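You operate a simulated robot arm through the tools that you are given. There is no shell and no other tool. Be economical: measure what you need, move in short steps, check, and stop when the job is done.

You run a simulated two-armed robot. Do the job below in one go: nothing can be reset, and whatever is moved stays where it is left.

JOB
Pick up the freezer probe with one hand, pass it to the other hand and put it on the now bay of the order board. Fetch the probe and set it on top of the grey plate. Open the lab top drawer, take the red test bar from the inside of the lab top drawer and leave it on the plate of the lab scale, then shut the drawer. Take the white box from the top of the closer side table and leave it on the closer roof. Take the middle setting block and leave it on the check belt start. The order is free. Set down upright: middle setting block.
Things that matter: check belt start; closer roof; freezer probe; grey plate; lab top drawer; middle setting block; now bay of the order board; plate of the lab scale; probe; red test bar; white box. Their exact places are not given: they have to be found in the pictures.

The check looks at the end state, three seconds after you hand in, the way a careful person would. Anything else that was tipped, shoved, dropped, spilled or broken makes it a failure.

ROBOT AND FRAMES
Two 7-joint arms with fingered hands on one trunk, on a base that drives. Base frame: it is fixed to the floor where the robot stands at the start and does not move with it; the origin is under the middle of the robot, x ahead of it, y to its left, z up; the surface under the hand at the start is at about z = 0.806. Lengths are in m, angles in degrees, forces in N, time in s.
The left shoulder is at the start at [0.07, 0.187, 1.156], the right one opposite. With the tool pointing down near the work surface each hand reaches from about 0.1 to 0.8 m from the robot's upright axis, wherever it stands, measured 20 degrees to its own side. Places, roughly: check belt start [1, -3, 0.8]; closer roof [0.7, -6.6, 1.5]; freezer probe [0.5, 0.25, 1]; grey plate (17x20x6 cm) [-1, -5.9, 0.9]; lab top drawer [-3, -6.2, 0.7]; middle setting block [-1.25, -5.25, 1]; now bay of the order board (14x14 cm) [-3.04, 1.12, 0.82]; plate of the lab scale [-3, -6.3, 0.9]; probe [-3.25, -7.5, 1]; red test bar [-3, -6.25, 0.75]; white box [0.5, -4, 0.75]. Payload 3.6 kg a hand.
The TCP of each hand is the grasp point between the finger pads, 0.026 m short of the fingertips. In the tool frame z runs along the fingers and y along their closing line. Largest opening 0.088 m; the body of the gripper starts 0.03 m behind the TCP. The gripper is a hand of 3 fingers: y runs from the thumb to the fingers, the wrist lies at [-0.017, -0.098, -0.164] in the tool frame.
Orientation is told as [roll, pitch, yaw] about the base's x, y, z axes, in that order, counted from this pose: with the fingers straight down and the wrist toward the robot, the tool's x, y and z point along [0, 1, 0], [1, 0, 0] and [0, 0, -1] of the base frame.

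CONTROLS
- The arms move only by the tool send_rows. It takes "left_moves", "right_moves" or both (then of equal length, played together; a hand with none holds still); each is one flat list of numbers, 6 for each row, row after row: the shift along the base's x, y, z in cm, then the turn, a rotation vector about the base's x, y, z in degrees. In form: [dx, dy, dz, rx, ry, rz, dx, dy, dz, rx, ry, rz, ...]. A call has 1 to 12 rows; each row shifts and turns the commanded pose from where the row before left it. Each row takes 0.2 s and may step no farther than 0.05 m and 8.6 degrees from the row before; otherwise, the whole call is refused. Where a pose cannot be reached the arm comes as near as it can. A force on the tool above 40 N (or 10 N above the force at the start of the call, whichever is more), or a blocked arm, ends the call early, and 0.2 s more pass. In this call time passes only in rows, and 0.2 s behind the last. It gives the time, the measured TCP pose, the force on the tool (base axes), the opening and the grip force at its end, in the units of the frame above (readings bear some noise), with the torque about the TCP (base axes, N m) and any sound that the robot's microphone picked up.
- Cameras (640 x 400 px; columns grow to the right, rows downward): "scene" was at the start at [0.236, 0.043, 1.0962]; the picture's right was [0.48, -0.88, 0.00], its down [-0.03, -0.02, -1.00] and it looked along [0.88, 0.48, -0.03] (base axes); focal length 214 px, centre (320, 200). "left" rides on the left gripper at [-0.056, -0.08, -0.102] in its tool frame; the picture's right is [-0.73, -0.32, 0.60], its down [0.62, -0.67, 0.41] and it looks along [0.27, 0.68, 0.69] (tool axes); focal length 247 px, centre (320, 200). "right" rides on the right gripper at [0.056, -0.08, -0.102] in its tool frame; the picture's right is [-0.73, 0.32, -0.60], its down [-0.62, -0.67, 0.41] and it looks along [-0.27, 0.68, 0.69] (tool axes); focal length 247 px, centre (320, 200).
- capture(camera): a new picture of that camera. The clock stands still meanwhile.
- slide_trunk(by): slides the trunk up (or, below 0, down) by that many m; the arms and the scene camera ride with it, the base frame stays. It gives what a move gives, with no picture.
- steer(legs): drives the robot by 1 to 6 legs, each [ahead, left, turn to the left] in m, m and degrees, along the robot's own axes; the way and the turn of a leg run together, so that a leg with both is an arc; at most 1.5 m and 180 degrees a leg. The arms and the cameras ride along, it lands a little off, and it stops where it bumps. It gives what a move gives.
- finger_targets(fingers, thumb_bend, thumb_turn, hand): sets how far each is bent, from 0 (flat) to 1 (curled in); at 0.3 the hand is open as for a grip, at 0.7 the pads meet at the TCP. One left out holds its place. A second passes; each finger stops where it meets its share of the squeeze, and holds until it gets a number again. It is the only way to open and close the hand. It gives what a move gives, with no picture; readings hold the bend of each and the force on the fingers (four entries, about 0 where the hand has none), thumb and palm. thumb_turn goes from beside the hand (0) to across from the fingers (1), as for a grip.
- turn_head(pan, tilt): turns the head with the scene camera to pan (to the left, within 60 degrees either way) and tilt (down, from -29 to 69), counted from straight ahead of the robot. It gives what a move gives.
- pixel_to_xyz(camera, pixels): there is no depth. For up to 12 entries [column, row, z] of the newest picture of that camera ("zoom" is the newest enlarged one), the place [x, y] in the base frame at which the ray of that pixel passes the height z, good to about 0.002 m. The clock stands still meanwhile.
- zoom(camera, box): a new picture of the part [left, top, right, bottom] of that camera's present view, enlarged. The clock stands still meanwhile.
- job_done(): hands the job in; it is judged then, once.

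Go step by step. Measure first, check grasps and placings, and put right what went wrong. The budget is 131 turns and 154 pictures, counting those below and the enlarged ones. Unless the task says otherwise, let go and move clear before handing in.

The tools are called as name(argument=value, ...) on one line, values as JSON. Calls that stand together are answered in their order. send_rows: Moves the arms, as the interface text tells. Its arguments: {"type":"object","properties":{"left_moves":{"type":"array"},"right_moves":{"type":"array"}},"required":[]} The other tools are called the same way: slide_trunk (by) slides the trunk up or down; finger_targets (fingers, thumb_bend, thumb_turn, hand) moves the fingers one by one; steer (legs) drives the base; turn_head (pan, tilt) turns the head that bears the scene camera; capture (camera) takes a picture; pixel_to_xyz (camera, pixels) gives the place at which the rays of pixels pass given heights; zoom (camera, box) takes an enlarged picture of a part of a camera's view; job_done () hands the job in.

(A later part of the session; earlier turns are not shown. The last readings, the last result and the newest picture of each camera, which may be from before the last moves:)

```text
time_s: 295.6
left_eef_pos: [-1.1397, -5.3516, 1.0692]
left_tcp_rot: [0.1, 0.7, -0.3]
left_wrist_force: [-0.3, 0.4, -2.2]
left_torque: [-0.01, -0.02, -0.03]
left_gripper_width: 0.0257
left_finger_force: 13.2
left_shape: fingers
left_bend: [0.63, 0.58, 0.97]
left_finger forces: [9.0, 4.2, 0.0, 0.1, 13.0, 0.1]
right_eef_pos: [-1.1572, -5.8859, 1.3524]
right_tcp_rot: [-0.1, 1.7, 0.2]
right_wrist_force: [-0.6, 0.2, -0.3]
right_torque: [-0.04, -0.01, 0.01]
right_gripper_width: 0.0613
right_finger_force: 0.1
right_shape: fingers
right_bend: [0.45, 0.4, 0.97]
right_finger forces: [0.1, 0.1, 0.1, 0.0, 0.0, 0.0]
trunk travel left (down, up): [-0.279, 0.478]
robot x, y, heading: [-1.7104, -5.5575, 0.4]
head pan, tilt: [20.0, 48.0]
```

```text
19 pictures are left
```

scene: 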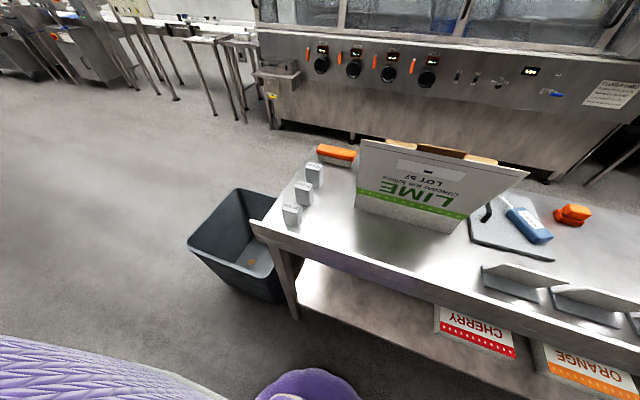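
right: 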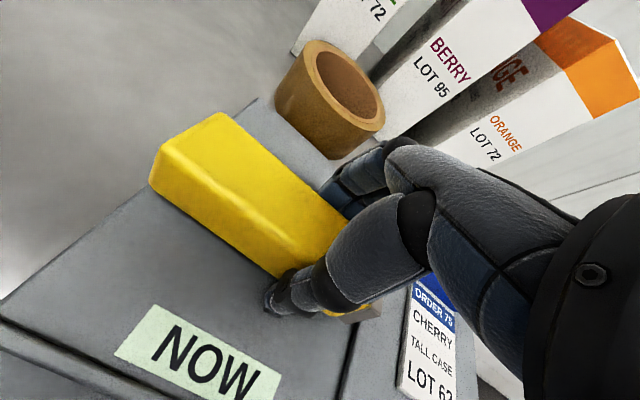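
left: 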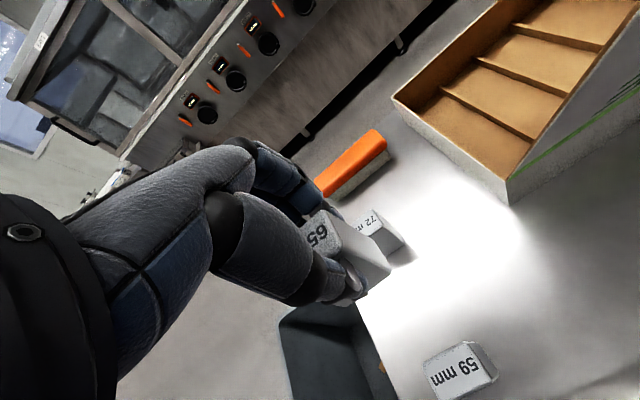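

The 65 mm block is held upright. I drive out of the aisle to y≈-3 and toward the check belt, then look.

steer(legs=[[-0.25, 0, 0], [0, 1.3, 0], [0, 1.25, 0], [1.2, 0, 0]])

turn_head(pan=0, tilt=20)

capture(camera="scene")

```text
time_s: 315.4
left_eef_pos: [-0.1764, -2.8036, 1.069]
left_tcp_rot: [-0.1, 0.5, -1.9]
left_wrist_force: [-0.1, 0.1, -2.4]
left_torque: [-0.03, -0.01, -0.01]
left_gripper_width: 0.0257
left_finger_force: 13.6
left_shape: fingers
left_bend: [0.63, 0.58, 0.97]
left_finger forces: [8.9, 4.1, 0.1, 0.0, 12.9, 0.0]
right_eef_pos: [-0.2089, -3.3372, 1.3523]
right_tcp_rot: [-0.1, 1.7, -1.5]
right_wrist_force: [0.1, -0.4, -1.0]
right_torque: [0.04, 0.0, 0.01]
right_gripper_width: 0.0609
right_finger_force: 0.0
right_shape: fingers
right_bend: [0.45, 0.4, 0.97]
right_finger forces: [0.0, 0.0, 0.0, 0.1, 0.0, 0.0]
trunk travel left (down, up): [-0.279, 0.478]
robot x, y, heading: [-0.7542, -2.9962, -0.7]
head pan, tilt: [20.0, 48.0]
```

```text
time_s: 316.3
left_eef_pos: [-0.1771, -2.8021, 1.0697]
left_tcp_rot: [0.0, 0.6, -2.1]
left_wrist_force: [-0.3, -0.8, -2.2]
left_torque: [-0.01, 0.01, -0.01]
left_gripper_width: 0.026
left_finger_force: 12.8
left_shape: fingers
left_bend: [0.63, 0.58, 0.97]
left_finger forces: [9.0, 4.1, 0.1, 0.1, 13.0, 0.0]
right_eef_pos: [-0.2096, -3.3387, 1.3529]
right_tcp_rot: [-0.1, 1.6, -1.5]
right_wrist_force: [-0.3, -0.9, -0.3]
right_torque: [0.0, -0.04, 0.02]
right_gripper_width: 0.0612
right_finger_force: 0.0
right_shape: fingers
right_bend: [0.45, 0.4, 0.97]
right_finger forces: [0.0, 0.0, 0.1, 0.0, 0.0, 0.0]
trunk travel left (down, up): [-0.279, 0.478]
robot x, y, heading: [-0.7529, -2.9959, -0.9]
head pan, tilt: [0.0, 20.0]
```

```text
18 pictures are left
```

scene: 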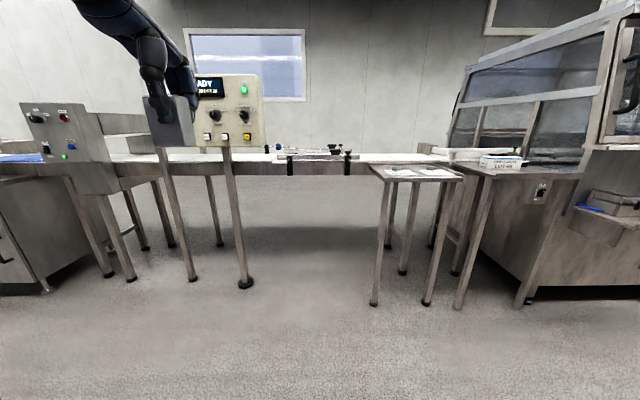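

zoom(camera="scene", box=[180, 90, 560, 240])

pixel_to_xyz(camera="scene", pixels=[[200, 165, 0.8], [280, 158, 0.8], [352, 158, 0.8], [320, 175, 0.8], [246, 286, 0], [374, 305, 0], [415, 175, 0.8], [503, 163, 0.8], [458, 308, 0]])

```text
1.68 times, centred on (370, 165) of scene
```

zoom: 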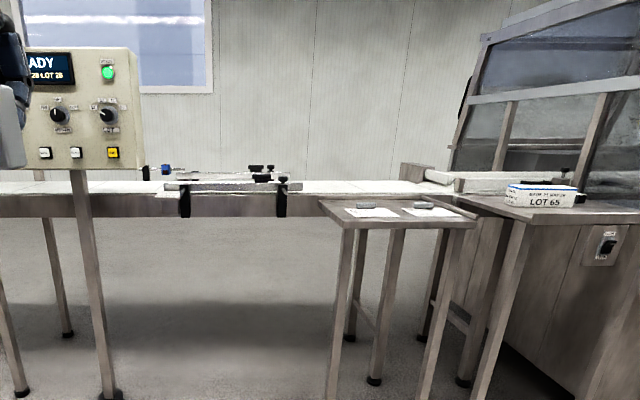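

```text
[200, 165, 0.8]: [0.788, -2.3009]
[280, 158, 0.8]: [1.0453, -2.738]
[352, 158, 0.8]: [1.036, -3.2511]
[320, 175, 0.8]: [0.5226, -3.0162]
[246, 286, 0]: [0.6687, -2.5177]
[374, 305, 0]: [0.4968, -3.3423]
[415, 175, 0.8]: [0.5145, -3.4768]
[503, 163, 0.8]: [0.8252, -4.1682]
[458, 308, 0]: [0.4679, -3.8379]
```

The belt runs at x≈0.82–1.1; a control box (y -2.68..-2.28, x≈0.67) and a small table (y<-3.27) flank the way. I tuck the left hand inward and drive to about (0.2,-3.15), turned 15° left.

send_rows(left_moves=[0, -4, 0, 0, 0, 0, 0, -4, 0, 0, 0, 0, 0, -4, 0, 0, 0, 0])

steer(legs=[[0.95, -0.14, 15]])

turn_head(pan=5, tilt=30)

capture(camera="scene")

```text
time_s: 317.1
left_eef_pos: [-0.1785, -2.9229, 1.0706]
left_tcp_rot: [0.0, 0.5, -1.9]
left_wrist_force: [0.0, 1.2, -1.3]
left_torque: [-0.02, -0.04, 0.0]
left_gripper_width: 0.0259
left_finger_force: 12.7
left_shape: fingers
left_bend: [0.63, 0.58, 0.97]
left_finger forces: [8.9, 3.9, 0.1, 0.1, 13.0, 0.0]
right_eef_pos: [-0.2089, -3.3386, 1.3511]
right_tcp_rot: [0.0, 1.7, -1.6]
right_wrist_force: [0.1, -1.1, -0.3]
right_torque: [0.02, 0.0, -0.05]
right_gripper_width: 0.061
right_finger_force: 0.0
right_shape: fingers
right_bend: [0.45, 0.4, 0.97]
right_finger forces: [0.0, 0.1, 0.0, 0.0, 0.0, 0.0]
trunk travel left (down, up): [-0.279, 0.478]
robot x, y, heading: [-0.7529, -2.997, -1.0]
head pan, tilt: [0.0, 20.0]
```

```text
time_s: 322.3
left_eef_pos: [0.7618, -2.8175, 1.07]
left_tcp_rot: [0.1, 0.5, 12.3]
left_wrist_force: [0.3, -0.5, -2.5]
left_torque: [0.0, -0.03, -0.02]
left_gripper_width: 0.0257
left_finger_force: 12.8
left_shape: fingers
left_bend: [0.63, 0.58, 0.97]
left_finger forces: [9.0, 3.9, 0.1, 0.0, 13.0, 0.0]
right_eef_pos: [0.8369, -3.2279, 1.3532]
right_tcp_rot: [-0.1, 1.7, 12.8]
right_wrist_force: [-0.3, 0.3, 0.0]
right_torque: [-0.02, -0.03, 0.01]
right_gripper_width: 0.0612
right_finger_force: 0.1
right_shape: fingers
right_bend: [0.45, 0.4, 0.97]
right_finger forces: [0.0, 0.1, 0.0, 0.1, 0.0, 0.1]
trunk travel left (down, up): [-0.279, 0.478]
robot x, y, heading: [0.2273, -3.0311, 13.5]
head pan, tilt: [0.0, 20.0]
stopped in leg 1: the robot was blocked; the commanded pose is now the measured one
```

```text
time_s: 323.0
left_eef_pos: [0.7619, -2.8192, 1.0701]
left_tcp_rot: [0.0, 0.5, 12.3]
left_wrist_force: [0.2, -0.1, -2.5]
left_torque: [0.02, -0.01, 0.02]
left_gripper_width: 0.0258
left_finger_force: 13.3
left_shape: fingers
left_bend: [0.63, 0.58, 0.97]
left_finger forces: [9.0, 3.9, 0.0, 0.0, 12.9, 0.1]
right_eef_pos: [0.8355, -3.2269, 1.3536]
right_tcp_rot: [0.0, 1.4, 12.8]
right_wrist_force: [-0.8, 0.4, 0.0]
right_torque: [0.0, -0.01, 0.01]
right_gripper_width: 0.061
right_finger_force: 0.1
right_shape: fingers
right_bend: [0.45, 0.4, 0.97]
right_finger forces: [0.0, 0.0, 0.0, 0.0, 0.0, 0.0]
trunk travel left (down, up): [-0.279, 0.478]
robot x, y, heading: [0.2256, -3.0307, 13.6]
head pan, tilt: [5.0, 30.0]
```

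```text
16 pictures are left
```

scene: 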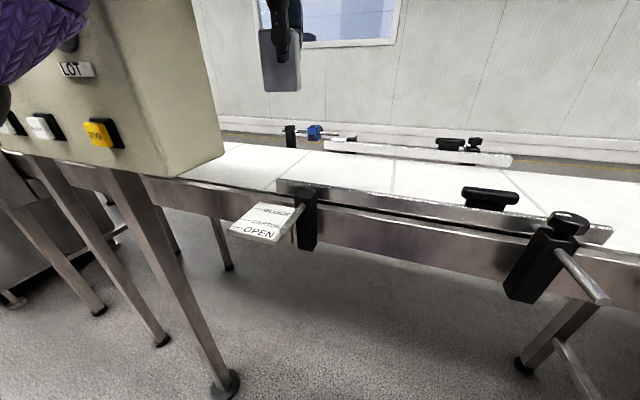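

I bumped lightly (elbow against the control box at upper left), so I back off a little. The belt seams are at (290,165) and (393,175); I measure where (1,-3) falls.

pixel_to_xyz(camera="scene", pixels=[[268, 188, 0.8], [305, 150, 0.8], [393, 190, 0.8], [393, 163, 0.8], [545, 215, 0.8], [513, 175, 0.8], [340, 170, 0.8], [460, 185, 0.8], [300, 180, 0.85], [325, 148, 0.84], [510, 160, 0.84], [600, 235, 0.85]])

steer(legs=[[-0.12, -0.12, 0]])

zoom(camera="scene", box=[180, 100, 640, 320])

```text
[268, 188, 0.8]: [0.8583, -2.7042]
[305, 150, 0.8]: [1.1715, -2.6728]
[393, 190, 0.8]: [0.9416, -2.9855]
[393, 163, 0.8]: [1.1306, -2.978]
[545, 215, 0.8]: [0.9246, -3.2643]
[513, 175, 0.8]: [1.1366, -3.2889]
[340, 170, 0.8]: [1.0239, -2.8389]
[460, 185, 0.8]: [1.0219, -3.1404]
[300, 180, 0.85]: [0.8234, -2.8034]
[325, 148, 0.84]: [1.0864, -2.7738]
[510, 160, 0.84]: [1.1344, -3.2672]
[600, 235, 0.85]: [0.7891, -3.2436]
```

```text
time_s: 324.5
left_eef_pos: [0.6725, -2.964, 1.0686]
left_tcp_rot: [0.1, 0.6, 12.4]
left_wrist_force: [-0.8, -0.6, -1.7]
left_torque: [0.05, -0.04, 0.0]
left_gripper_width: 0.0258
left_finger_force: 13.3
left_shape: fingers
left_bend: [0.63, 0.58, 0.97]
left_finger forces: [9.0, 3.9, 0.0, 0.0, 13.0, 0.0]
right_eef_pos: [0.7474, -3.3723, 1.3525]
right_tcp_rot: [0.0, 1.5, 12.9]
right_wrist_force: [0.3, -0.3, 1.0]
right_torque: [0.03, -0.01, 0.03]
right_gripper_width: 0.061
right_finger_force: 0.1
right_shape: fingers
right_bend: [0.45, 0.4, 0.97]
right_finger forces: [0.1, 0.0, 0.1, 0.1, 0.0, 0.0]
trunk travel left (down, up): [-0.279, 0.478]
robot x, y, heading: [0.1376, -3.1714, 13.4]
head pan, tilt: [5.0, 30.0]
```

```text
1.39 times, centred on (410, 210) of scene
```

zoom: 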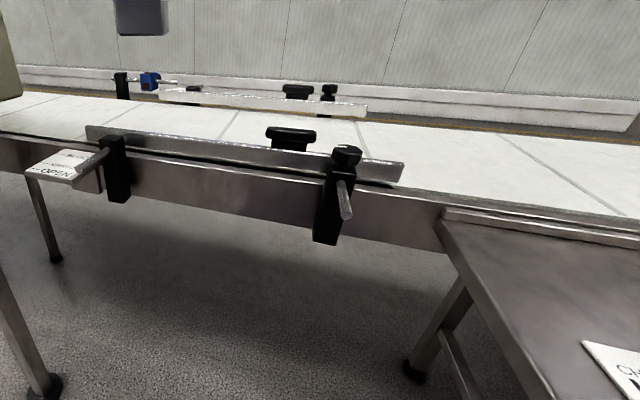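

No special marking besides the guide rails (belt between x≈0.9 and 1.1). I'll set the block near (0.98,-3.02) between the rails. I turn a bit more left and step in so the elbow stays clear, then reach with the arm.

steer(legs=[[0.1, -0.03, 11]])

send_rows(left_moves=[1, -4, 0, 0, 0, -4, 1, -4, 0, 0, 0, -4, 2, -4, 0, 0, 0, -4, 3, -3, 0, 0, 0, -4, 4, -2, 0, 0, 0, -4, 4, -1, 0, 0, 0, -4, 4, 0, 0, 0, 0, 0, 4, 0, 0, 0, 0, 0])

capture(camera="scene")

```text
time_s: 325.6
left_eef_pos: [0.7251, -2.8597, 1.068]
left_tcp_rot: [0.1, 0.7, 23.4]
left_wrist_force: [0.4, 0.0, -2.4]
left_torque: [0.02, 0.06, -0.03]
left_gripper_width: 0.0257
left_finger_force: 12.9
left_shape: fingers
left_bend: [0.63, 0.58, 0.97]
left_finger forces: [9.1, 3.9, 0.0, 0.0, 13.0, 0.0]
right_eef_pos: [0.8799, -3.2455, 1.3501]
right_tcp_rot: [-0.2, 1.7, 24.0]
right_wrist_force: [1.0, 0.6, -0.7]
right_torque: [-0.01, 0.01, 0.01]
right_gripper_width: 0.0611
right_finger_force: 0.1
right_shape: fingers
right_bend: [0.45, 0.4, 0.97]
right_finger forces: [0.0, 0.0, 0.0, 0.1, 0.1, 0.1]
trunk travel left (down, up): [-0.279, 0.478]
robot x, y, heading: [0.2361, -3.174, 24.6]
head pan, tilt: [5.0, 30.0]
```

```text
time_s: 327.4
left_eef_pos: [0.8742, -3.0424, 1.0678]
left_tcp_rot: [0.0, 0.7, -0.6]
left_wrist_force: [0.5, -1.0, -1.3]
left_torque: [-0.02, -0.01, 0.02]
left_gripper_width: 0.0256
left_finger_force: 12.9
left_shape: fingers
left_bend: [0.63, 0.59, 0.97]
left_finger forces: [9.1, 4.0, 0.0, 0.0, 13.1, 0.0]
left hand out of reach, approached as far as the arm can: row 7, 8
right_eef_pos: [0.8757, -3.247, 1.3526]
right_tcp_rot: [0.0, 1.7, 23.9]
right_wrist_force: [-0.4, -0.4, 0.1]
right_torque: [-0.01, 0.01, 0.02]
right_gripper_width: 0.0609
right_finger_force: 0.2
right_shape: fingers
right_bend: [0.45, 0.4, 0.97]
right_finger forces: [0.0, 0.1, 0.1, 0.0, 0.1, 0.0]
trunk travel left (down, up): [-0.279, 0.478]
robot x, y, heading: [0.2385, -3.1705, 24.6]
head pan, tilt: [5.0, 30.0]
```

```text
14 pictures are left
```

scene: 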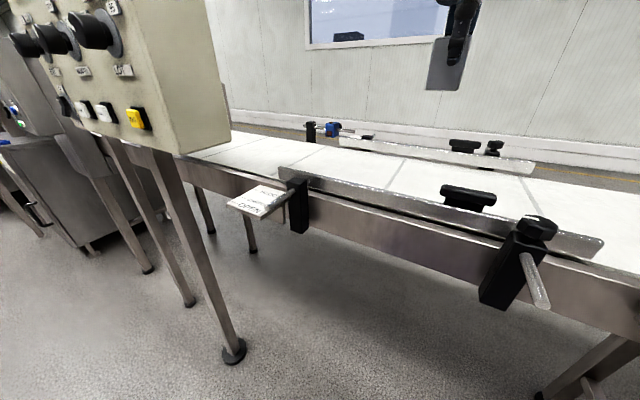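

Arm stops at x≈0.874. I creep the base 9 cm forward and lower toward the belt.

steer(legs=[[0.09, 0, 0]])

send_rows(left_moves=[0, 0, -4, 0, 0, 0, 0, 0, -4, 0, 0, 0, 0, 0, -4, 0, 0, 0, 0, 0, -2.5, 0, 0, 0])

capture(camera="left")

```text
time_s: 328.5
left_eef_pos: [0.9189, -3.0185, 1.069]
left_tcp_rot: [0.0, 0.5, -2.8]
left_wrist_force: [1.1, -1.2, -1.2]
left_torque: [0.1, 0.08, 0.02]
left_gripper_width: 0.0255
left_finger_force: 13.1
left_shape: fingers
left_bend: [0.63, 0.59, 0.97]
left_finger forces: [9.1, 4.0, 0.0, 0.0, 12.9, 0.1]
right_eef_pos: [0.9131, -3.2239, 1.3516]
right_tcp_rot: [-0.1, 1.6, 21.9]
right_wrist_force: [-0.7, -0.8, -1.1]
right_torque: [0.04, -0.07, -0.01]
right_gripper_width: 0.0612
right_finger_force: 0.1
right_shape: fingers
right_bend: [0.45, 0.4, 0.97]
right_finger forces: [0.1, 0.1, 0.0, 0.1, 0.1, 0.0]
trunk travel left (down, up): [-0.279, 0.478]
robot x, y, heading: [0.2783, -3.1281, 22.4]
head pan, tilt: [5.0, 30.0]
```

```text
time_s: 329.5
left_eef_pos: [0.9199, -3.0188, 0.919]
left_tcp_rot: [0.0, 0.6, -2.7]
left_wrist_force: [0.2, 0.9, -1.4]
left_torque: [0.03, 0.04, 0.0]
left_gripper_width: 0.0257
left_finger_force: 12.5
left_shape: fingers
left_bend: [0.63, 0.59, 0.97]
left_finger forces: [9.0, 4.0, 0.0, 0.0, 12.9, 0.1]
right_eef_pos: [0.9149, -3.2255, 1.3531]
right_tcp_rot: [0.0, 1.6, 21.9]
right_wrist_force: [0.1, -0.2, 0.3]
right_torque: [0.03, -0.01, -0.04]
right_gripper_width: 0.061
right_finger_force: 0.1
right_shape: fingers
right_bend: [0.45, 0.4, 0.97]
right_finger forces: [0.0, 0.1, 0.1, 0.1, 0.1, 0.0]
trunk travel left (down, up): [-0.279, 0.478]
robot x, y, heading: [0.2824, -3.1263, 22.4]
head pan, tilt: [5.0, 30.0]
```

```text
13 pictures are left
```

left: 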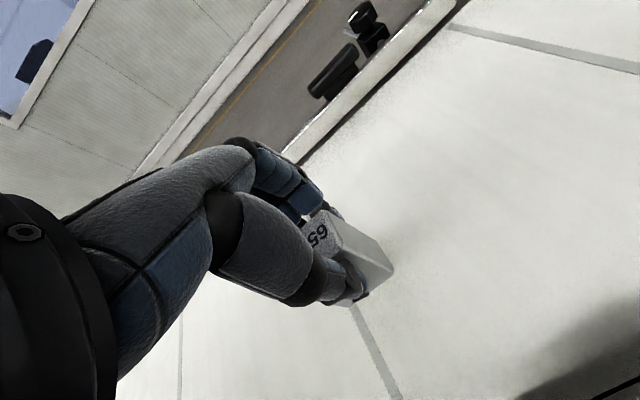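

The block is over the belt between the rails. I move 4 cm further in and lower to contact.

send_rows(left_moves=[2, 0, -1.5, 0, 0, 0, 2, 0, -1.5, 0, 0, 0, 0, 0, -1, 0, 0, 0, 0, 0, -0.8, 0, 0, 0, 0, 0, -0.5, 0, 0, 0, 0, 0, -0.5, 0, 0, 0])

capture(camera="left")

```text
time_s: 330.9
left_eef_pos: [0.9201, -3.0191, 0.892]
left_tcp_rot: [0.0, 0.6, -2.7]
left_wrist_force: [-0.3, -0.1, -1.1]
left_torque: [-0.02, 0.0, -0.03]
left_gripper_width: 0.0256
left_finger_force: 13.2
left_shape: fingers
left_bend: [0.63, 0.59, 0.97]
left_finger forces: [9.0, 3.9, 0.0, 0.0, 12.9, 0.0]
left hand out of reach, approached as far as the arm can: row 1, 2
right_eef_pos: [0.9153, -3.2262, 1.352]
right_tcp_rot: [-0.2, 1.5, 21.9]
right_wrist_force: [0.0, -0.2, -0.8]
right_torque: [0.03, -0.03, 0.0]
right_gripper_width: 0.0611
right_finger_force: 0.0
right_shape: fingers
right_bend: [0.45, 0.4, 0.97]
right_finger forces: [0.0, 0.0, 0.0, 0.1, 0.0, 0.0]
trunk travel left (down, up): [-0.279, 0.478]
robot x, y, heading: [0.2773, -3.1276, 22.4]
head pan, tilt: [5.0, 30.0]
```

```text
12 pictures are left
```

left: 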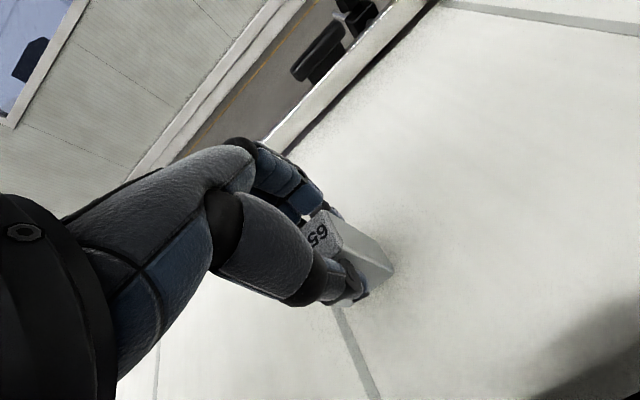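

x=0.92 is the reach limit but well on the belt between the rails; I lower the rest until contact.

send_rows(left_moves=[0, 0, -1.2, 0, 0, 0, 0, 0, -1, 0, 0, 0, 0, 0, -0.7, 0, 0, 0, 0, 0, -0.5, 0, 0, 0, 0, 0, -0.4, 0, 0, 0])

zoom(camera="scene", box=[280, 60, 600, 270])

```text
time_s: 332.1
left_eef_pos: [0.9177, -3.0207, 0.857]
left_tcp_rot: [0.0, 0.4, -2.9]
left_wrist_force: [7.5, -2.2, 19.1]
left_torque: [-0.11, -0.26, 0.05]
left_gripper_width: 0.0251
left_finger_force: 16.6
left_shape: fingers
left_bend: [0.62, 0.6, 0.96]
left_finger forces: [14.5, 6.0, 0.0, 0.0, 13.0, 0.1]
right_eef_pos: [0.9121, -3.2274, 1.3537]
right_tcp_rot: [-0.1, 1.6, 21.7]
right_wrist_force: [0.0, 0.1, 0.9]
right_torque: [-0.02, 0.04, 0.01]
right_gripper_width: 0.0611
right_finger_force: 0.1
right_shape: fingers
right_bend: [0.45, 0.4, 0.97]
right_finger forces: [0.0, 0.0, 0.1, 0.0, 0.0, 0.0]
trunk travel left (down, up): [-0.279, 0.478]
robot x, y, heading: [0.2766, -3.1295, 22.3]
head pan, tilt: [5.0, 30.0]
```

```text
1.90 times, centred on (440, 165) of scene
```

zoom: 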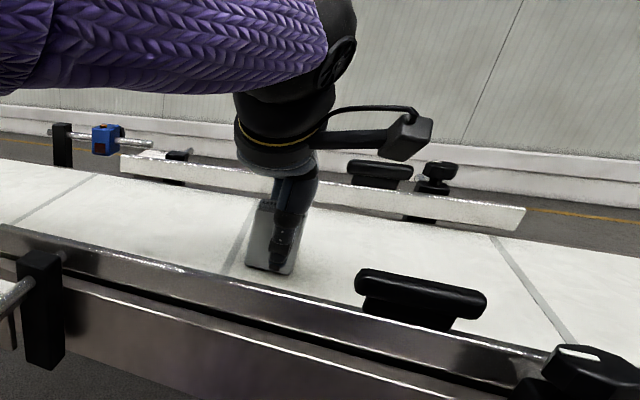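

The block stands on the belt (19 N contact). I open the hand and rise straight up, then check.

finger_targets(hand="left", fingers=0.5, thumb_bend=0.45)

send_rows(left_moves=[0, 0, 2, 0, 0, 0, 0, 0, 3, 0, 0, 0, 0, 0, 4.5, 0, 0, 0, 0, 0, 4.5, 0, 0, 0, 0, 0, 4.5, 0, 0, 0, -3, 0, 3, 0, 0, 0])

zoom(camera="scene", box=[280, 60, 600, 270])

```text
time_s: 333.1
left_eef_pos: [0.9197, -3.0209, 0.8552]
left_tcp_rot: [0.0, 0.5, -2.7]
left_wrist_force: [-0.8, 0.9, -0.2]
left_torque: [0.0, 0.0, 0.0]
left_gripper_width: 0.0499
left_finger_force: 0.1
left_shape: fingers
left_bend: [0.5, 0.45, 0.97]
left_finger forces: [0.1, 0.0, 0.1, 0.0, 0.3, 0.0]
right_eef_pos: [0.9139, -3.2259, 1.3539]
right_tcp_rot: [-0.1, 1.5, 21.9]
right_wrist_force: [-0.4, -0.6, -1.2]
right_torque: [0.04, -0.02, -0.01]
right_gripper_width: 0.0612
right_finger_force: 0.1
right_shape: fingers
right_bend: [0.45, 0.4, 0.97]
right_finger forces: [0.0, 0.0, 0.0, 0.1, 0.0, 0.0]
trunk travel left (down, up): [-0.279, 0.478]
robot x, y, heading: [0.2795, -3.1258, 22.3]
head pan, tilt: [5.0, 30.0]
```

```text
time_s: 334.5
left_eef_pos: [0.8914, -3.0221, 1.0701]
left_tcp_rot: [0.0, 0.7, -2.7]
left_wrist_force: [0.1, 0.9, 0.3]
left_torque: [-0.04, 0.0, 0.03]
left_gripper_width: 0.0503
left_finger_force: 0.0
left_shape: fingers
left_bend: [0.5, 0.45, 0.97]
left_finger forces: [0.1, 0.0, 0.0, 0.0, 0.0, 0.0]
right_eef_pos: [0.9151, -3.2243, 1.3524]
right_tcp_rot: [0.0, 1.6, 21.9]
right_wrist_force: [0.4, 0.4, 0.4]
right_torque: [-0.01, -0.01, 0.0]
right_gripper_width: 0.0613
right_finger_force: 0.0
right_shape: fingers
right_bend: [0.45, 0.4, 0.97]
right_finger forces: [0.0, 0.1, 0.0, 0.0, 0.0, 0.0]
trunk travel left (down, up): [-0.279, 0.478]
robot x, y, heading: [0.2768, -3.1255, 22.4]
head pan, tilt: [5.0, 30.0]
```

```text
1.90 times, centred on (440, 165) of scene
```

zoom: 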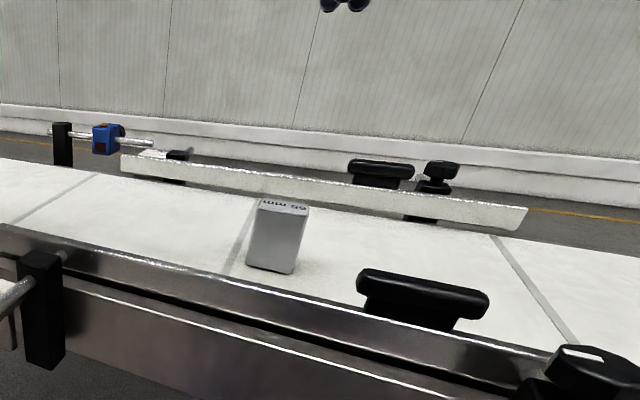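

The 65 mm block stands upright on the belt. Next the white box: back out, raise the right hand above the closer's height, and move to the closer side table.

steer(legs=[[-0.5, 0, 0], [0, 0, -22.4], [0, -0.95, 0]])

send_rows(right_moves=[-1, 0, 4.5, 0, 0, 0, -1, 0, 4.5, 0, 0, 0, -1, 0, 4.5, 0, 0, 0, -1, 0, 4.5, 0, 0, 0, -1, 0, 4.5, 0, 0, 0, -1, 0, 4.5, 0, 0, 0])

turn_head(pan=5, tilt=20)

capture(camera="scene")

```text
time_s: 342.0
left_eef_pos: [0.4531, -4.186, 1.0696]
left_tcp_rot: [1.0, 1.1, -22.3]
left_wrist_force: [-0.5, 1.0, -0.9]
left_torque: [0.03, 0.0, 0.03]
left_gripper_width: 0.0497
left_finger_force: 0.7
left_shape: fingers
left_bend: [0.51, 0.45, 0.97]
left_finger forces: [1.4, 0.1, 0.0, 0.0, 0.0, 0.1]
right_eef_pos: [0.3953, -4.3961, 1.3524]
right_tcp_rot: [-0.2, 1.7, 0.9]
right_wrist_force: [-0.2, 0.5, -0.3]
right_torque: [-0.02, 0.02, 0.04]
right_gripper_width: 0.0611
right_finger_force: 0.1
right_shape: fingers
right_bend: [0.45, 0.4, 0.97]
right_finger forces: [0.0, 0.1, 0.1, 0.0, 0.0, 0.1]
trunk travel left (down, up): [-0.279, 0.478]
robot x, y, heading: [-0.1619, -4.0792, 1.4]
head pan, tilt: [5.0, 30.0]
stopped in leg 3: the force on the tool passed its limit at 60 N (the readings are from after the stop); the commanded pose is now the measured one
```

```text
time_s: 343.4
left_eef_pos: [0.451, -4.1876, 1.0728]
left_tcp_rot: [1.0, 0.9, -22.2]
left_wrist_force: [-3.0, 6.3, 2.8]
left_torque: [-0.12, -0.13, 0.13]
left_gripper_width: 0.0494
left_finger_force: 3.0
left_shape: fingers
left_bend: [0.51, 0.45, 0.97]
left_finger forces: [6.7, 0.1, 0.0, 0.0, 0.0, 0.1]
right_eef_pos: [0.2733, -4.3686, 1.5096]
right_tcp_rot: [1.2, 0.7, 3.8]
right_wrist_force: [1.0, -3.0, -1.1]
right_torque: [0.17, 0.02, -0.01]
right_gripper_width: 0.0612
right_finger_force: 0.1
right_shape: fingers
right_bend: [0.45, 0.4, 0.97]
right_finger forces: [0.1, 0.1, 0.1, 0.1, 0.0, 0.0]
right hand out of reach, approached as far as the arm can: row 3, 4, 5, 6
trunk travel left (down, up): [-0.279, 0.478]
robot x, y, heading: [-0.1633, -4.0755, 1.6]
head pan, tilt: [5.0, 30.0]
```

```text
time_s: 344.2
left_eef_pos: [0.4539, -4.1864, 1.0698]
left_tcp_rot: [1.0, 1.0, -22.2]
left_wrist_force: [0.2, 5.3, -1.5]
left_torque: [-0.08, 0.04, 0.21]
left_gripper_width: 0.0494
left_finger_force: 2.6
left_shape: fingers
left_bend: [0.51, 0.45, 0.97]
left_finger forces: [5.6, 0.0, 0.1, 0.1, 0.0, 0.0]
right_eef_pos: [0.2768, -4.3678, 1.5096]
right_tcp_rot: [1.1, 0.8, 4.1]
right_wrist_force: [-0.8, -0.5, -0.2]
right_torque: [-0.03, -0.01, -0.01]
right_gripper_width: 0.0616
right_finger_force: 0.0
right_shape: fingers
right_bend: [0.45, 0.4, 0.98]
right_finger forces: [0.0, 0.1, 0.0, 0.0, 0.1, 0.1]
trunk travel left (down, up): [-0.279, 0.478]
robot x, y, heading: [-0.1622, -4.0798, 1.6]
head pan, tilt: [5.0, 20.0]
```

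```text
9 pictures are left
```

scene: 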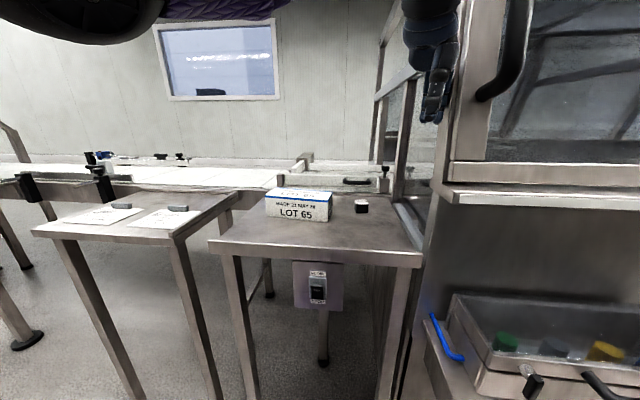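

The hand touched the closer's post at right; I step back left. The white LOT 65 box is at (300,205) on the closer side table; measure it.

pixel_to_xyz(camera="scene", pixels=[[267, 219, 0.8], [328, 222, 0.8], [265, 190, 0.86], [333, 193, 0.86], [210, 247, 0.8], [422, 258, 0.8], [277, 187, 0.86], [327, 190, 0.86]])

steer(legs=[[0, 0.12, -1.5]])

send_rows(left_moves=[0, 0, 0, -1, -1, 7.4, 0, 2, 0, 0, 0, 7.4, 0, 2, 0, 0, 0, 7.4, 0, 2, 0, 0, 0, 0])

finger_targets(hand="left", fingers=0.3, thumb_bend=0.3)

zoom(camera="scene", box=[200, 150, 460, 290])

```text
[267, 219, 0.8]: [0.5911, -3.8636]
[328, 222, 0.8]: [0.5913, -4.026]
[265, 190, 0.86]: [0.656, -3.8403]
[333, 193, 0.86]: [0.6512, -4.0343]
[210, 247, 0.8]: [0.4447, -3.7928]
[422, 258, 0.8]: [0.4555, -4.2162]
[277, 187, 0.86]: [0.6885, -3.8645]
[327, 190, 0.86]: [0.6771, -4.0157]
```

```text
time_s: 345.4
left_eef_pos: [0.4482, -4.0833, 1.0711]
left_tcp_rot: [0.9, 1.0, -23.8]
left_wrist_force: [-0.7, 0.3, -0.3]
left_torque: [-0.05, -0.02, 0.01]
left_gripper_width: 0.05
left_finger_force: 0.1
left_shape: fingers
left_bend: [0.5, 0.45, 0.97]
left_finger forces: [0.1, 0.0, 0.0, 0.0, 0.0, 0.0]
right_eef_pos: [0.2684, -4.2693, 1.506]
right_tcp_rot: [0.0, 1.5, -0.6]
right_wrist_force: [1.3, -0.6, -0.7]
right_torque: [-0.02, 0.03, -0.03]
right_gripper_width: 0.0614
right_finger_force: 0.1
right_shape: fingers
right_bend: [0.45, 0.4, 0.98]
right_finger forces: [0.0, 0.0, 0.0, 0.0, 0.0, 0.0]
trunk travel left (down, up): [-0.279, 0.478]
robot x, y, heading: [-0.1649, -3.9571, 0.2]
head pan, tilt: [5.0, 20.0]
```

```text
time_s: 346.4
left_eef_pos: [0.4475, -4.0248, 1.0685]
left_tcp_rot: [0.4, -0.2, -1.4]
left_wrist_force: [0.4, 0.4, 0.1]
left_torque: [0.0, 0.01, -0.01]
left_gripper_width: 0.0502
left_finger_force: 0.1
left_shape: fingers
left_bend: [0.5, 0.45, 0.97]
left_finger forces: [0.0, 0.0, 0.1, 0.0, 0.1, 0.0]
right_eef_pos: [0.2697, -4.2708, 1.5062]
right_tcp_rot: [-0.1, 1.6, -0.6]
right_wrist_force: [-0.9, 0.8, 0.8]
right_torque: [0.02, 0.01, 0.03]
right_gripper_width: 0.0612
right_finger_force: 0.0
right_shape: fingers
right_bend: [0.45, 0.4, 0.98]
right_finger forces: [0.0, 0.1, 0.1, 0.0, 0.2, 0.0]
trunk travel left (down, up): [-0.279, 0.478]
robot x, y, heading: [-0.1637, -3.9575, 0.2]
head pan, tilt: [5.0, 20.0]
```

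```text
time_s: 347.4
left_eef_pos: [0.4475, -4.0241, 1.0692]
left_tcp_rot: [0.2, -0.2, -1.6]
left_wrist_force: [0.9, 0.6, 0.2]
left_torque: [0.0, 0.0, 0.0]
left_gripper_width: 0.0878
left_finger_force: 0.1
left_shape: fingers
left_bend: [0.3, 0.3, 0.97]
left_finger forces: [0.0, 0.0, 0.0, 0.0, 0.0, 0.1]
right_eef_pos: [0.2699, -4.2714, 1.5054]
right_tcp_rot: [-0.2, 1.6, -0.7]
right_wrist_force: [-0.5, 0.1, 0.2]
right_torque: [0.03, 0.01, -0.02]
right_gripper_width: 0.0615
right_finger_force: 0.1
right_shape: fingers
right_bend: [0.45, 0.4, 0.98]
right_finger forces: [0.0, 0.0, 0.0, 0.1, 0.1, 0.0]
trunk travel left (down, up): [-0.279, 0.478]
robot x, y, heading: [-0.1679, -3.9582, -0.4]
head pan, tilt: [5.0, 20.0]
```

```text
2.46 times, centred on (330, 220) of scene
```

zoom: 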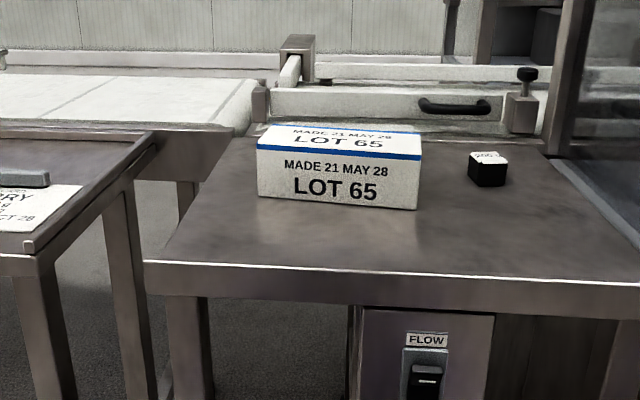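

The box is ≈16×9×6.5 cm (centre ≈(0.635,-3.945), top ≈0.865). Fingers bent below 0.3 open wider than 8.8 cm, so I pre-open and move above it.

steer(legs=[[0.2, 0.1, 0]])

finger_targets(hand="left", fingers=0.12, thumb_bend=0.15)

send_rows(left_moves=[0, -0.5, -3, 0, 0, 0, 0, -0.5, -3, 0, 0, 0])

capture(camera="left")

```text
time_s: 349.1
left_eef_pos: [0.6516, -3.9246, 1.0699]
left_tcp_rot: [0.3, -0.2, -1.5]
left_wrist_force: [-0.3, -0.8, -0.8]
left_torque: [0.0, 0.01, -0.03]
left_gripper_width: 0.088
left_finger_force: 0.2
left_shape: fingers
left_bend: [0.3, 0.3, 0.97]
left_finger forces: [0.1, 0.1, 0.0, 0.0, 0.0, 0.0]
right_eef_pos: [0.4728, -4.1718, 1.5045]
right_tcp_rot: [-0.1, 1.6, -0.6]
right_wrist_force: [0.9, 0.5, -0.3]
right_torque: [0.0, 0.05, 0.02]
right_gripper_width: 0.061
right_finger_force: 0.0
right_shape: fingers
right_bend: [0.45, 0.4, 0.98]
right_finger forces: [0.0, 0.0, 0.0, 0.0, 0.0, 0.0]
trunk travel left (down, up): [-0.279, 0.478]
robot x, y, heading: [0.0361, -3.8585, 0.1]
head pan, tilt: [5.0, 20.0]
```

```text
time_s: 350.1
left_eef_pos: [0.6504, -3.9245, 1.0697]
left_tcp_rot: [0.3, -0.2, -1.4]
left_wrist_force: [0.0, 0.5, -0.1]
left_torque: [0.0, -0.02, 0.04]
left_gripper_width: 0.1226
left_finger_force: 0.0
left_shape: fingers
left_bend: [0.12, 0.15, 0.97]
left_finger forces: [0.0, 0.1, 0.0, 0.0, 0.0, 0.0]
right_eef_pos: [0.4716, -4.1711, 1.5055]
right_tcp_rot: [0.0, 1.5, -0.6]
right_wrist_force: [-0.2, 0.6, 0.8]
right_torque: [-0.03, 0.03, -0.01]
right_gripper_width: 0.0614
right_finger_force: 0.1
right_shape: fingers
right_bend: [0.45, 0.4, 0.98]
right_finger forces: [0.0, 0.0, 0.0, 0.1, 0.0, 0.0]
trunk travel left (down, up): [-0.279, 0.478]
robot x, y, heading: [0.0412, -3.8561, 0.3]
head pan, tilt: [5.0, 20.0]
```

```text
time_s: 350.7
left_eef_pos: [0.6519, -3.9356, 1.0094]
left_tcp_rot: [0.3, -0.4, -1.4]
left_wrist_force: [0.5, 0.1, 0.2]
left_torque: [-0.02, -0.01, 0.02]
left_gripper_width: 0.1225
left_finger_force: 0.1
left_shape: fingers
left_bend: [0.12, 0.15, 0.97]
left_finger forces: [0.1, 0.0, 0.0, 0.0, 0.0, 0.0]
right_eef_pos: [0.4737, -4.1717, 1.5047]
right_tcp_rot: [-0.1, 1.7, -0.6]
right_wrist_force: [0.5, 0.2, 0.8]
right_torque: [0.01, -0.02, 0.0]
right_gripper_width: 0.061
right_finger_force: 0.1
right_shape: fingers
right_bend: [0.45, 0.4, 0.98]
right_finger forces: [0.0, 0.0, 0.0, 0.0, 0.0, 0.0]
trunk travel left (down, up): [-0.279, 0.478]
robot x, y, heading: [0.0366, -3.8575, -0.1]
head pan, tilt: [5.0, 20.0]
```

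```text
7 pictures are left
```

left: 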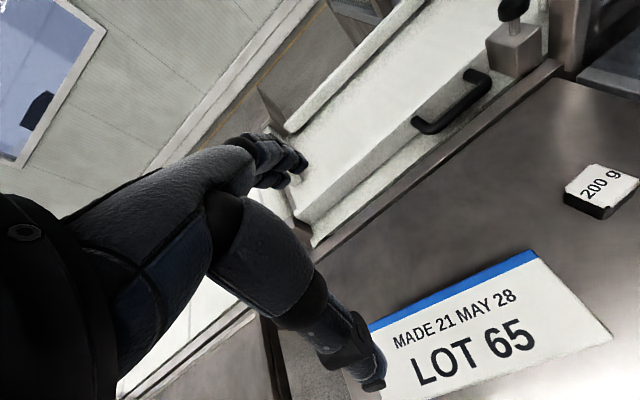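

pixel_to_xyz(camera="left", pixels=[[535, 250, 0.865], [612, 335, 0.865], [368, 325, 0.865], [430, 398, 0.865], [535, 250, 0.855], [612, 335, 0.855]])

```text
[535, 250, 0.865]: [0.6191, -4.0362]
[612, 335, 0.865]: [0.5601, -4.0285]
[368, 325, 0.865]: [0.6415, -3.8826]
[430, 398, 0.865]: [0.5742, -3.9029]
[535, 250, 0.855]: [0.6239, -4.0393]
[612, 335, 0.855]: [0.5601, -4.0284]
```

Box: centre (0.601,-3.953), depth ≈6.5 cm, yaw ≈-7.5°. I align, descend to z≈0.846 and grip.

finger_targets(hand="left", fingers=0.24, thumb_bend=0.26)

send_rows(left_moves=[-2.5, -0.9, 0, 0, 0, -3, -2.6, -0.9, 0, 0, 0, -3, 0, 0, -4, 0, 0, 0, 0, 0, -4, 0, 0, 0, 0, 0, -4, 0, 0, 0, 0, 0, -3, 0, 0, 0, 0, 0, -1.3, 0, 0, 0])

finger_targets(hand="left", fingers=0.65, thumb_bend=0.65)

send_rows(left_moves=[0, 0, 2, 0, 0, 0, 0, 0, 4, 0, 0, 0, 0, 0, 4.5, 0, 0, 0, 0, 0, 4.5, 0, 0, 0, 0, 0, 4.5, 0, 0, 0])

capture(camera="left")

```text
time_s: 351.7
left_eef_pos: [0.6518, -3.9345, 1.0095]
left_tcp_rot: [0.4, -0.2, -1.5]
left_wrist_force: [-0.1, 0.4, -0.3]
left_torque: [-0.02, -0.01, -0.01]
left_gripper_width: 0.1001
left_finger_force: 0.0
left_shape: fingers
left_bend: [0.24, 0.26, 0.97]
left_finger forces: [0.1, 0.0, 0.0, 0.0, 0.1, 0.1]
right_eef_pos: [0.4722, -4.1718, 1.5054]
right_tcp_rot: [-0.2, 1.7, -0.6]
right_wrist_force: [0.4, 0.5, -0.1]
right_torque: [-0.03, -0.01, 0.02]
right_gripper_width: 0.0612
right_finger_force: 0.0
right_shape: fingers
right_bend: [0.45, 0.4, 0.98]
right_finger forces: [0.0, 0.0, 0.0, 0.0, 0.0, 0.1]
trunk travel left (down, up): [-0.279, 0.478]
robot x, y, heading: [0.0408, -3.8574, 0.1]
head pan, tilt: [5.0, 20.0]
```

```text
time_s: 353.3
left_eef_pos: [0.5996, -3.9534, 0.8525]
left_tcp_rot: [0.1, -0.8, -7.4]
left_wrist_force: [-1.4, 1.6, 15.9]
left_torque: [0.01, 0.5, -0.02]
left_gripper_width: 0.1017
left_finger_force: 6.9
left_shape: fingers
left_bend: [0.24, 0.25, 0.98]
left_finger forces: [0.1, 0.0, 0.0, 0.1, 13.1, 0.0]
right_eef_pos: [0.4698, -4.1723, 1.5056]
right_tcp_rot: [0.0, 1.5, -0.6]
right_wrist_force: [-1.0, -0.3, -0.1]
right_torque: [-0.01, -0.02, -0.04]
right_gripper_width: 0.0609
right_finger_force: 0.1
right_shape: fingers
right_bend: [0.45, 0.4, 0.98]
right_finger forces: [0.0, 0.1, 0.0, 0.1, 0.1, 0.0]
trunk travel left (down, up): [-0.279, 0.478]
robot x, y, heading: [0.0386, -3.8594, 0.3]
head pan, tilt: [5.0, 20.0]
```

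```text
time_s: 354.3
left_eef_pos: [0.5983, -3.9539, 0.8525]
left_tcp_rot: [0.1, -0.6, -7.5]
left_wrist_force: [-6.2, 2.0, 27.4]
left_torque: [-0.23, -0.54, -0.22]
left_gripper_width: 0.0608
left_finger_force: 33.1
left_shape: fingers
left_bend: [0.43, 0.57, 0.98]
left_finger forces: [14.0, 10.5, 0.0, 0.0, 41.5, 0.1]
right_eef_pos: [0.469, -4.1707, 1.5065]
right_tcp_rot: [-0.1, 1.5, -0.6]
right_wrist_force: [0.3, -0.1, -0.9]
right_torque: [0.03, 0.01, 0.03]
right_gripper_width: 0.0613
right_finger_force: 0.1
right_shape: fingers
right_bend: [0.45, 0.4, 0.98]
right_finger forces: [0.0, 0.1, 0.1, 0.0, 0.1, 0.1]
trunk travel left (down, up): [-0.279, 0.478]
robot x, y, heading: [0.0383, -3.8559, 0.1]
head pan, tilt: [5.0, 20.0]
```

```text
time_s: 355.5
left_eef_pos: [0.6003, -3.9549, 1.0453]
left_tcp_rot: [0.4, -0.3, -7.6]
left_wrist_force: [0.0, -0.9, -3.5]
left_torque: [0.0, 0.0, 0.0]
left_gripper_width: 0.0602
left_finger_force: 27.5
left_shape: fingers
left_bend: [0.43, 0.56, 0.97]
left_finger forces: [16.9, 7.9, 0.1, 0.0, 29.8, 0.0]
right_eef_pos: [0.473, -4.1722, 1.505]
right_tcp_rot: [-0.1, 1.5, -0.6]
right_wrist_force: [-0.1, 0.2, 0.1]
right_torque: [-0.02, 0.0, 0.0]
right_gripper_width: 0.0612
right_finger_force: 0.1
right_shape: fingers
right_bend: [0.45, 0.4, 0.98]
right_finger forces: [0.0, 0.0, 0.1, 0.0, 0.0, 0.0]
trunk travel left (down, up): [-0.279, 0.478]
robot x, y, heading: [0.0366, -3.8552, 0.1]
head pan, tilt: [5.0, 20.0]
```

```text
6 pictures are left
```

left: 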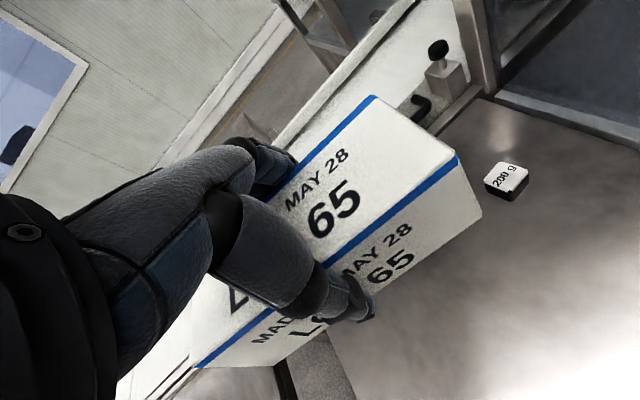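

The white box is held (6 cm, 27 N). I raise the trunk 0.45 m, back off, and drive along the aisle in front of the closer to y≈-6.35 to view the roof.

slide_trunk(by=0.45)

steer(legs=[[-0.42, 0, 0], [0, -1.3, 0], [0, -1.2, 0]])

send_rows(left_moves=[0, 0, 4, 0, 0, 0, 0, 0, 4, 0, 0, 0, 0, 0, 4, 0, 0, 0])

turn_head(pan=0, tilt=5)

capture(camera="scene")

```text
refused: 0.45 is not a number from -0.4 to 0.4
```

```text
time_s: 369.8
left_eef_pos: [0.171, -6.4434, 1.0443]
left_tcp_rot: [0.3, -0.2, -8.3]
left_wrist_force: [-0.2, 0.4, -3.8]
left_torque: [0.04, 0.01, -0.02]
left_gripper_width: 0.0604
left_finger_force: 27.1
left_shape: fingers
left_bend: [0.43, 0.56, 0.97]
left_finger forces: [16.9, 7.9, 0.1, 0.0, 29.5, 0.1]
right_eef_pos: [0.0428, -6.6566, 1.5044]
right_tcp_rot: [0.0, 1.7, -1.4]
right_wrist_force: [-0.3, 0.2, -1.2]
right_torque: [0.02, -0.03, 0.03]
right_gripper_width: 0.0614
right_finger_force: 0.0
right_shape: fingers
right_bend: [0.45, 0.4, 0.98]
right_finger forces: [0.1, 0.0, 0.0, 0.0, 0.1, 0.1]
trunk travel left (down, up): [-0.279, 0.478]
robot x, y, heading: [-0.3866, -6.3369, -0.9]
head pan, tilt: [5.0, 20.0]
```

```text
time_s: 370.6
left_eef_pos: [0.1712, -6.4418, 1.1661]
left_tcp_rot: [0.3, -0.1, -8.1]
left_wrist_force: [-0.5, -0.1, -3.1]
left_torque: [-0.03, -0.02, 0.01]
left_gripper_width: 0.0601
left_finger_force: 26.3
left_shape: fingers
left_bend: [0.43, 0.56, 0.97]
left_finger forces: [16.8, 7.8, 0.0, 0.1, 28.8, 0.0]
right_eef_pos: [0.0413, -6.6566, 1.5048]
right_tcp_rot: [-0.1, 1.7, -1.5]
right_wrist_force: [-1.1, 0.1, -0.2]
right_torque: [0.01, -0.02, 0.03]
right_gripper_width: 0.0613
right_finger_force: 0.1
right_shape: fingers
right_bend: [0.45, 0.4, 0.98]
right_finger forces: [0.0, 0.1, 0.0, 0.0, 0.1, 0.0]
trunk travel left (down, up): [-0.279, 0.478]
robot x, y, heading: [-0.3881, -6.336, -0.5]
head pan, tilt: [5.0, 20.0]
```

```text
time_s: 371.4
left_eef_pos: [0.1706, -6.4405, 1.1665]
left_tcp_rot: [0.3, -0.2, -8.4]
left_wrist_force: [0.4, 0.8, -2.6]
left_torque: [0.05, -0.01, 0.05]
left_gripper_width: 0.06
left_finger_force: 26.4
left_shape: fingers
left_bend: [0.43, 0.56, 0.97]
left_finger forces: [16.9, 7.9, 0.0, 0.1, 28.7, 0.0]
right_eef_pos: [0.0411, -6.6574, 1.5061]
right_tcp_rot: [0.0, 1.6, -1.4]
right_wrist_force: [0.2, 0.1, -0.7]
right_torque: [0.0, 0.0, 0.02]
right_gripper_width: 0.0615
right_finger_force: 0.1
right_shape: fingers
right_bend: [0.45, 0.4, 0.98]
right_finger forces: [0.1, 0.0, 0.1, 0.0, 0.1, 0.1]
trunk travel left (down, up): [-0.279, 0.478]
robot x, y, heading: [-0.3848, -6.3351, -0.4]
head pan, tilt: [0.0, 5.0]
```

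```text
5 pictures are left
```

scene: 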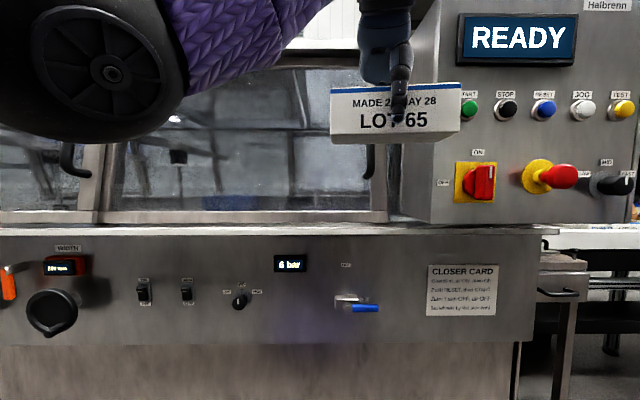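

The closer's front and control tower are ahead. I raise the trunk 0.4 m (+0.07) and look at the roof from above.

slide_trunk(by=0.4)

slide_trunk(by=0.07)

turn_head(pan=-8, tilt=12)

capture(camera="scene")

```text
time_s: 375.2
left_eef_pos: [0.1722, -6.4411, 1.5647]
left_tcp_rot: [0.4, -0.2, -8.2]
left_wrist_force: [0.0, 0.2, -2.9]
left_torque: [0.0, 0.04, 0.0]
left_gripper_width: 0.0603
left_finger_force: 26.3
left_shape: fingers
left_bend: [0.43, 0.56, 0.97]
left_finger forces: [16.8, 7.8, 0.0, 0.0, 28.5, 0.1]
right_eef_pos: [-0.0653, -6.6557, 1.9538]
right_tcp_rot: [0.1, -6.3, -1.4]
right_wrist_force: [-0.2, 0.2, 0.3]
right_torque: [0.01, -0.01, 0.0]
right_gripper_width: 0.0612
right_finger_force: 0.0
right_shape: fingers
right_bend: [0.45, 0.4, 0.98]
right_finger forces: [0.0, 0.1, 0.0, 0.0, 0.1, 0.1]
trunk travel left (down, up): [-0.679, 0.078]
robot x, y, heading: [-0.3845, -6.3359, -0.7]
head pan, tilt: [0.0, 5.0]
```

```text
time_s: 376.3
left_eef_pos: [0.172, -6.4419, 1.6345]
left_tcp_rot: [0.2, -0.1, -8.3]
left_wrist_force: [-0.1, -0.1, -1.7]
left_torque: [0.01, 0.06, 0.02]
left_gripper_width: 0.0602
left_finger_force: 26.3
left_shape: fingers
left_bend: [0.43, 0.56, 0.97]
left_finger forces: [16.8, 7.8, 0.1, 0.0, 28.6, 0.0]
right_eef_pos: [-0.0665, -6.6561, 2.0226]
right_tcp_rot: [0.1, -6.4, -1.4]
right_wrist_force: [-0.3, -0.8, -0.7]
right_torque: [0.0, 0.01, 0.01]
right_gripper_width: 0.0614
right_finger_force: 0.1
right_shape: fingers
right_bend: [0.45, 0.4, 0.98]
right_finger forces: [0.1, 0.0, 0.0, 0.1, 0.0, 0.0]
trunk travel left (down, up): [-0.749, 0.008]
robot x, y, heading: [-0.3864, -6.3367, -0.9]
head pan, tilt: [0.0, 5.0]
```

```text
time_s: 377.0
left_eef_pos: [0.1722, -6.4403, 1.6337]
left_tcp_rot: [0.3, -0.2, -8.3]
left_wrist_force: [-0.3, 0.3, -2.5]
left_torque: [-0.02, 0.02, 0.05]
left_gripper_width: 0.0599
left_finger_force: 26.7
left_shape: fingers
left_bend: [0.43, 0.56, 0.97]
left_finger forces: [16.8, 7.8, 0.0, 0.0, 28.5, 0.1]
right_eef_pos: [-0.0659, -6.6551, 2.022]
right_tcp_rot: [0.1, -6.3, -1.4]
right_wrist_force: [-0.2, 0.9, 0.0]
right_torque: [-0.03, -0.02, 0.0]
right_gripper_width: 0.0613
right_finger_force: 0.1
right_shape: fingers
right_bend: [0.45, 0.4, 0.98]
right_finger forces: [0.0, 0.0, 0.0, 0.0, 0.0, 0.0]
trunk travel left (down, up): [-0.749, 0.008]
robot x, y, heading: [-0.3875, -6.3404, -0.7]
head pan, tilt: [-8.0, 12.0]
```

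```text
4 pictures are left
```

scene: 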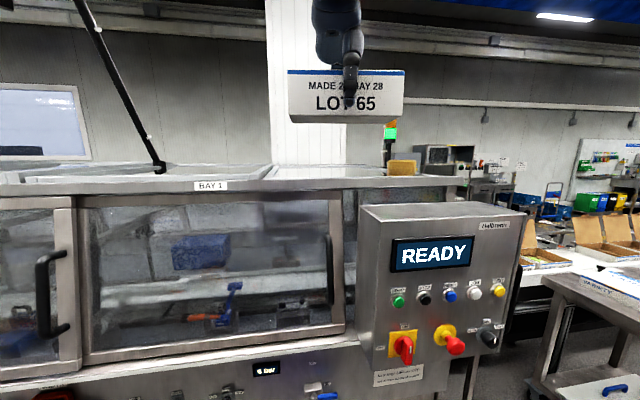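

The flat roof is at rows 163–188, with a small block at (403,167). I measure the free area around (330,172).

pixel_to_xyz(camera="scene", pixels=[[340, 185, 1.5], [340, 178, 1.5], [340, 166, 1.5], [388, 174, 1.5], [418, 174, 1.5], [272, 178, 1.5], [275, 165, 1.5], [470, 182, 1.5], [340, 185, 1.48], [340, 166, 1.48]])

zoom(camera="scene", box=[220, 100, 480, 220])

```text
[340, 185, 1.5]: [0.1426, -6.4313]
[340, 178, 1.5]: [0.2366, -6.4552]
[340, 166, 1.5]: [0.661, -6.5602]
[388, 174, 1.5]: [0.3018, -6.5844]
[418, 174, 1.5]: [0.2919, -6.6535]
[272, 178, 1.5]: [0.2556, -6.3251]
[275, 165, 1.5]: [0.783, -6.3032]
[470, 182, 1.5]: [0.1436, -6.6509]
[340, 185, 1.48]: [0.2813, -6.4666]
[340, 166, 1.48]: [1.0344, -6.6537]
```

```text
2.46 times, centred on (350, 160) of scene
```

zoom: 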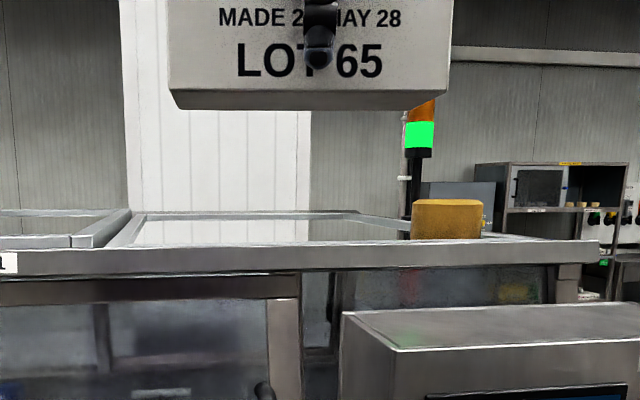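

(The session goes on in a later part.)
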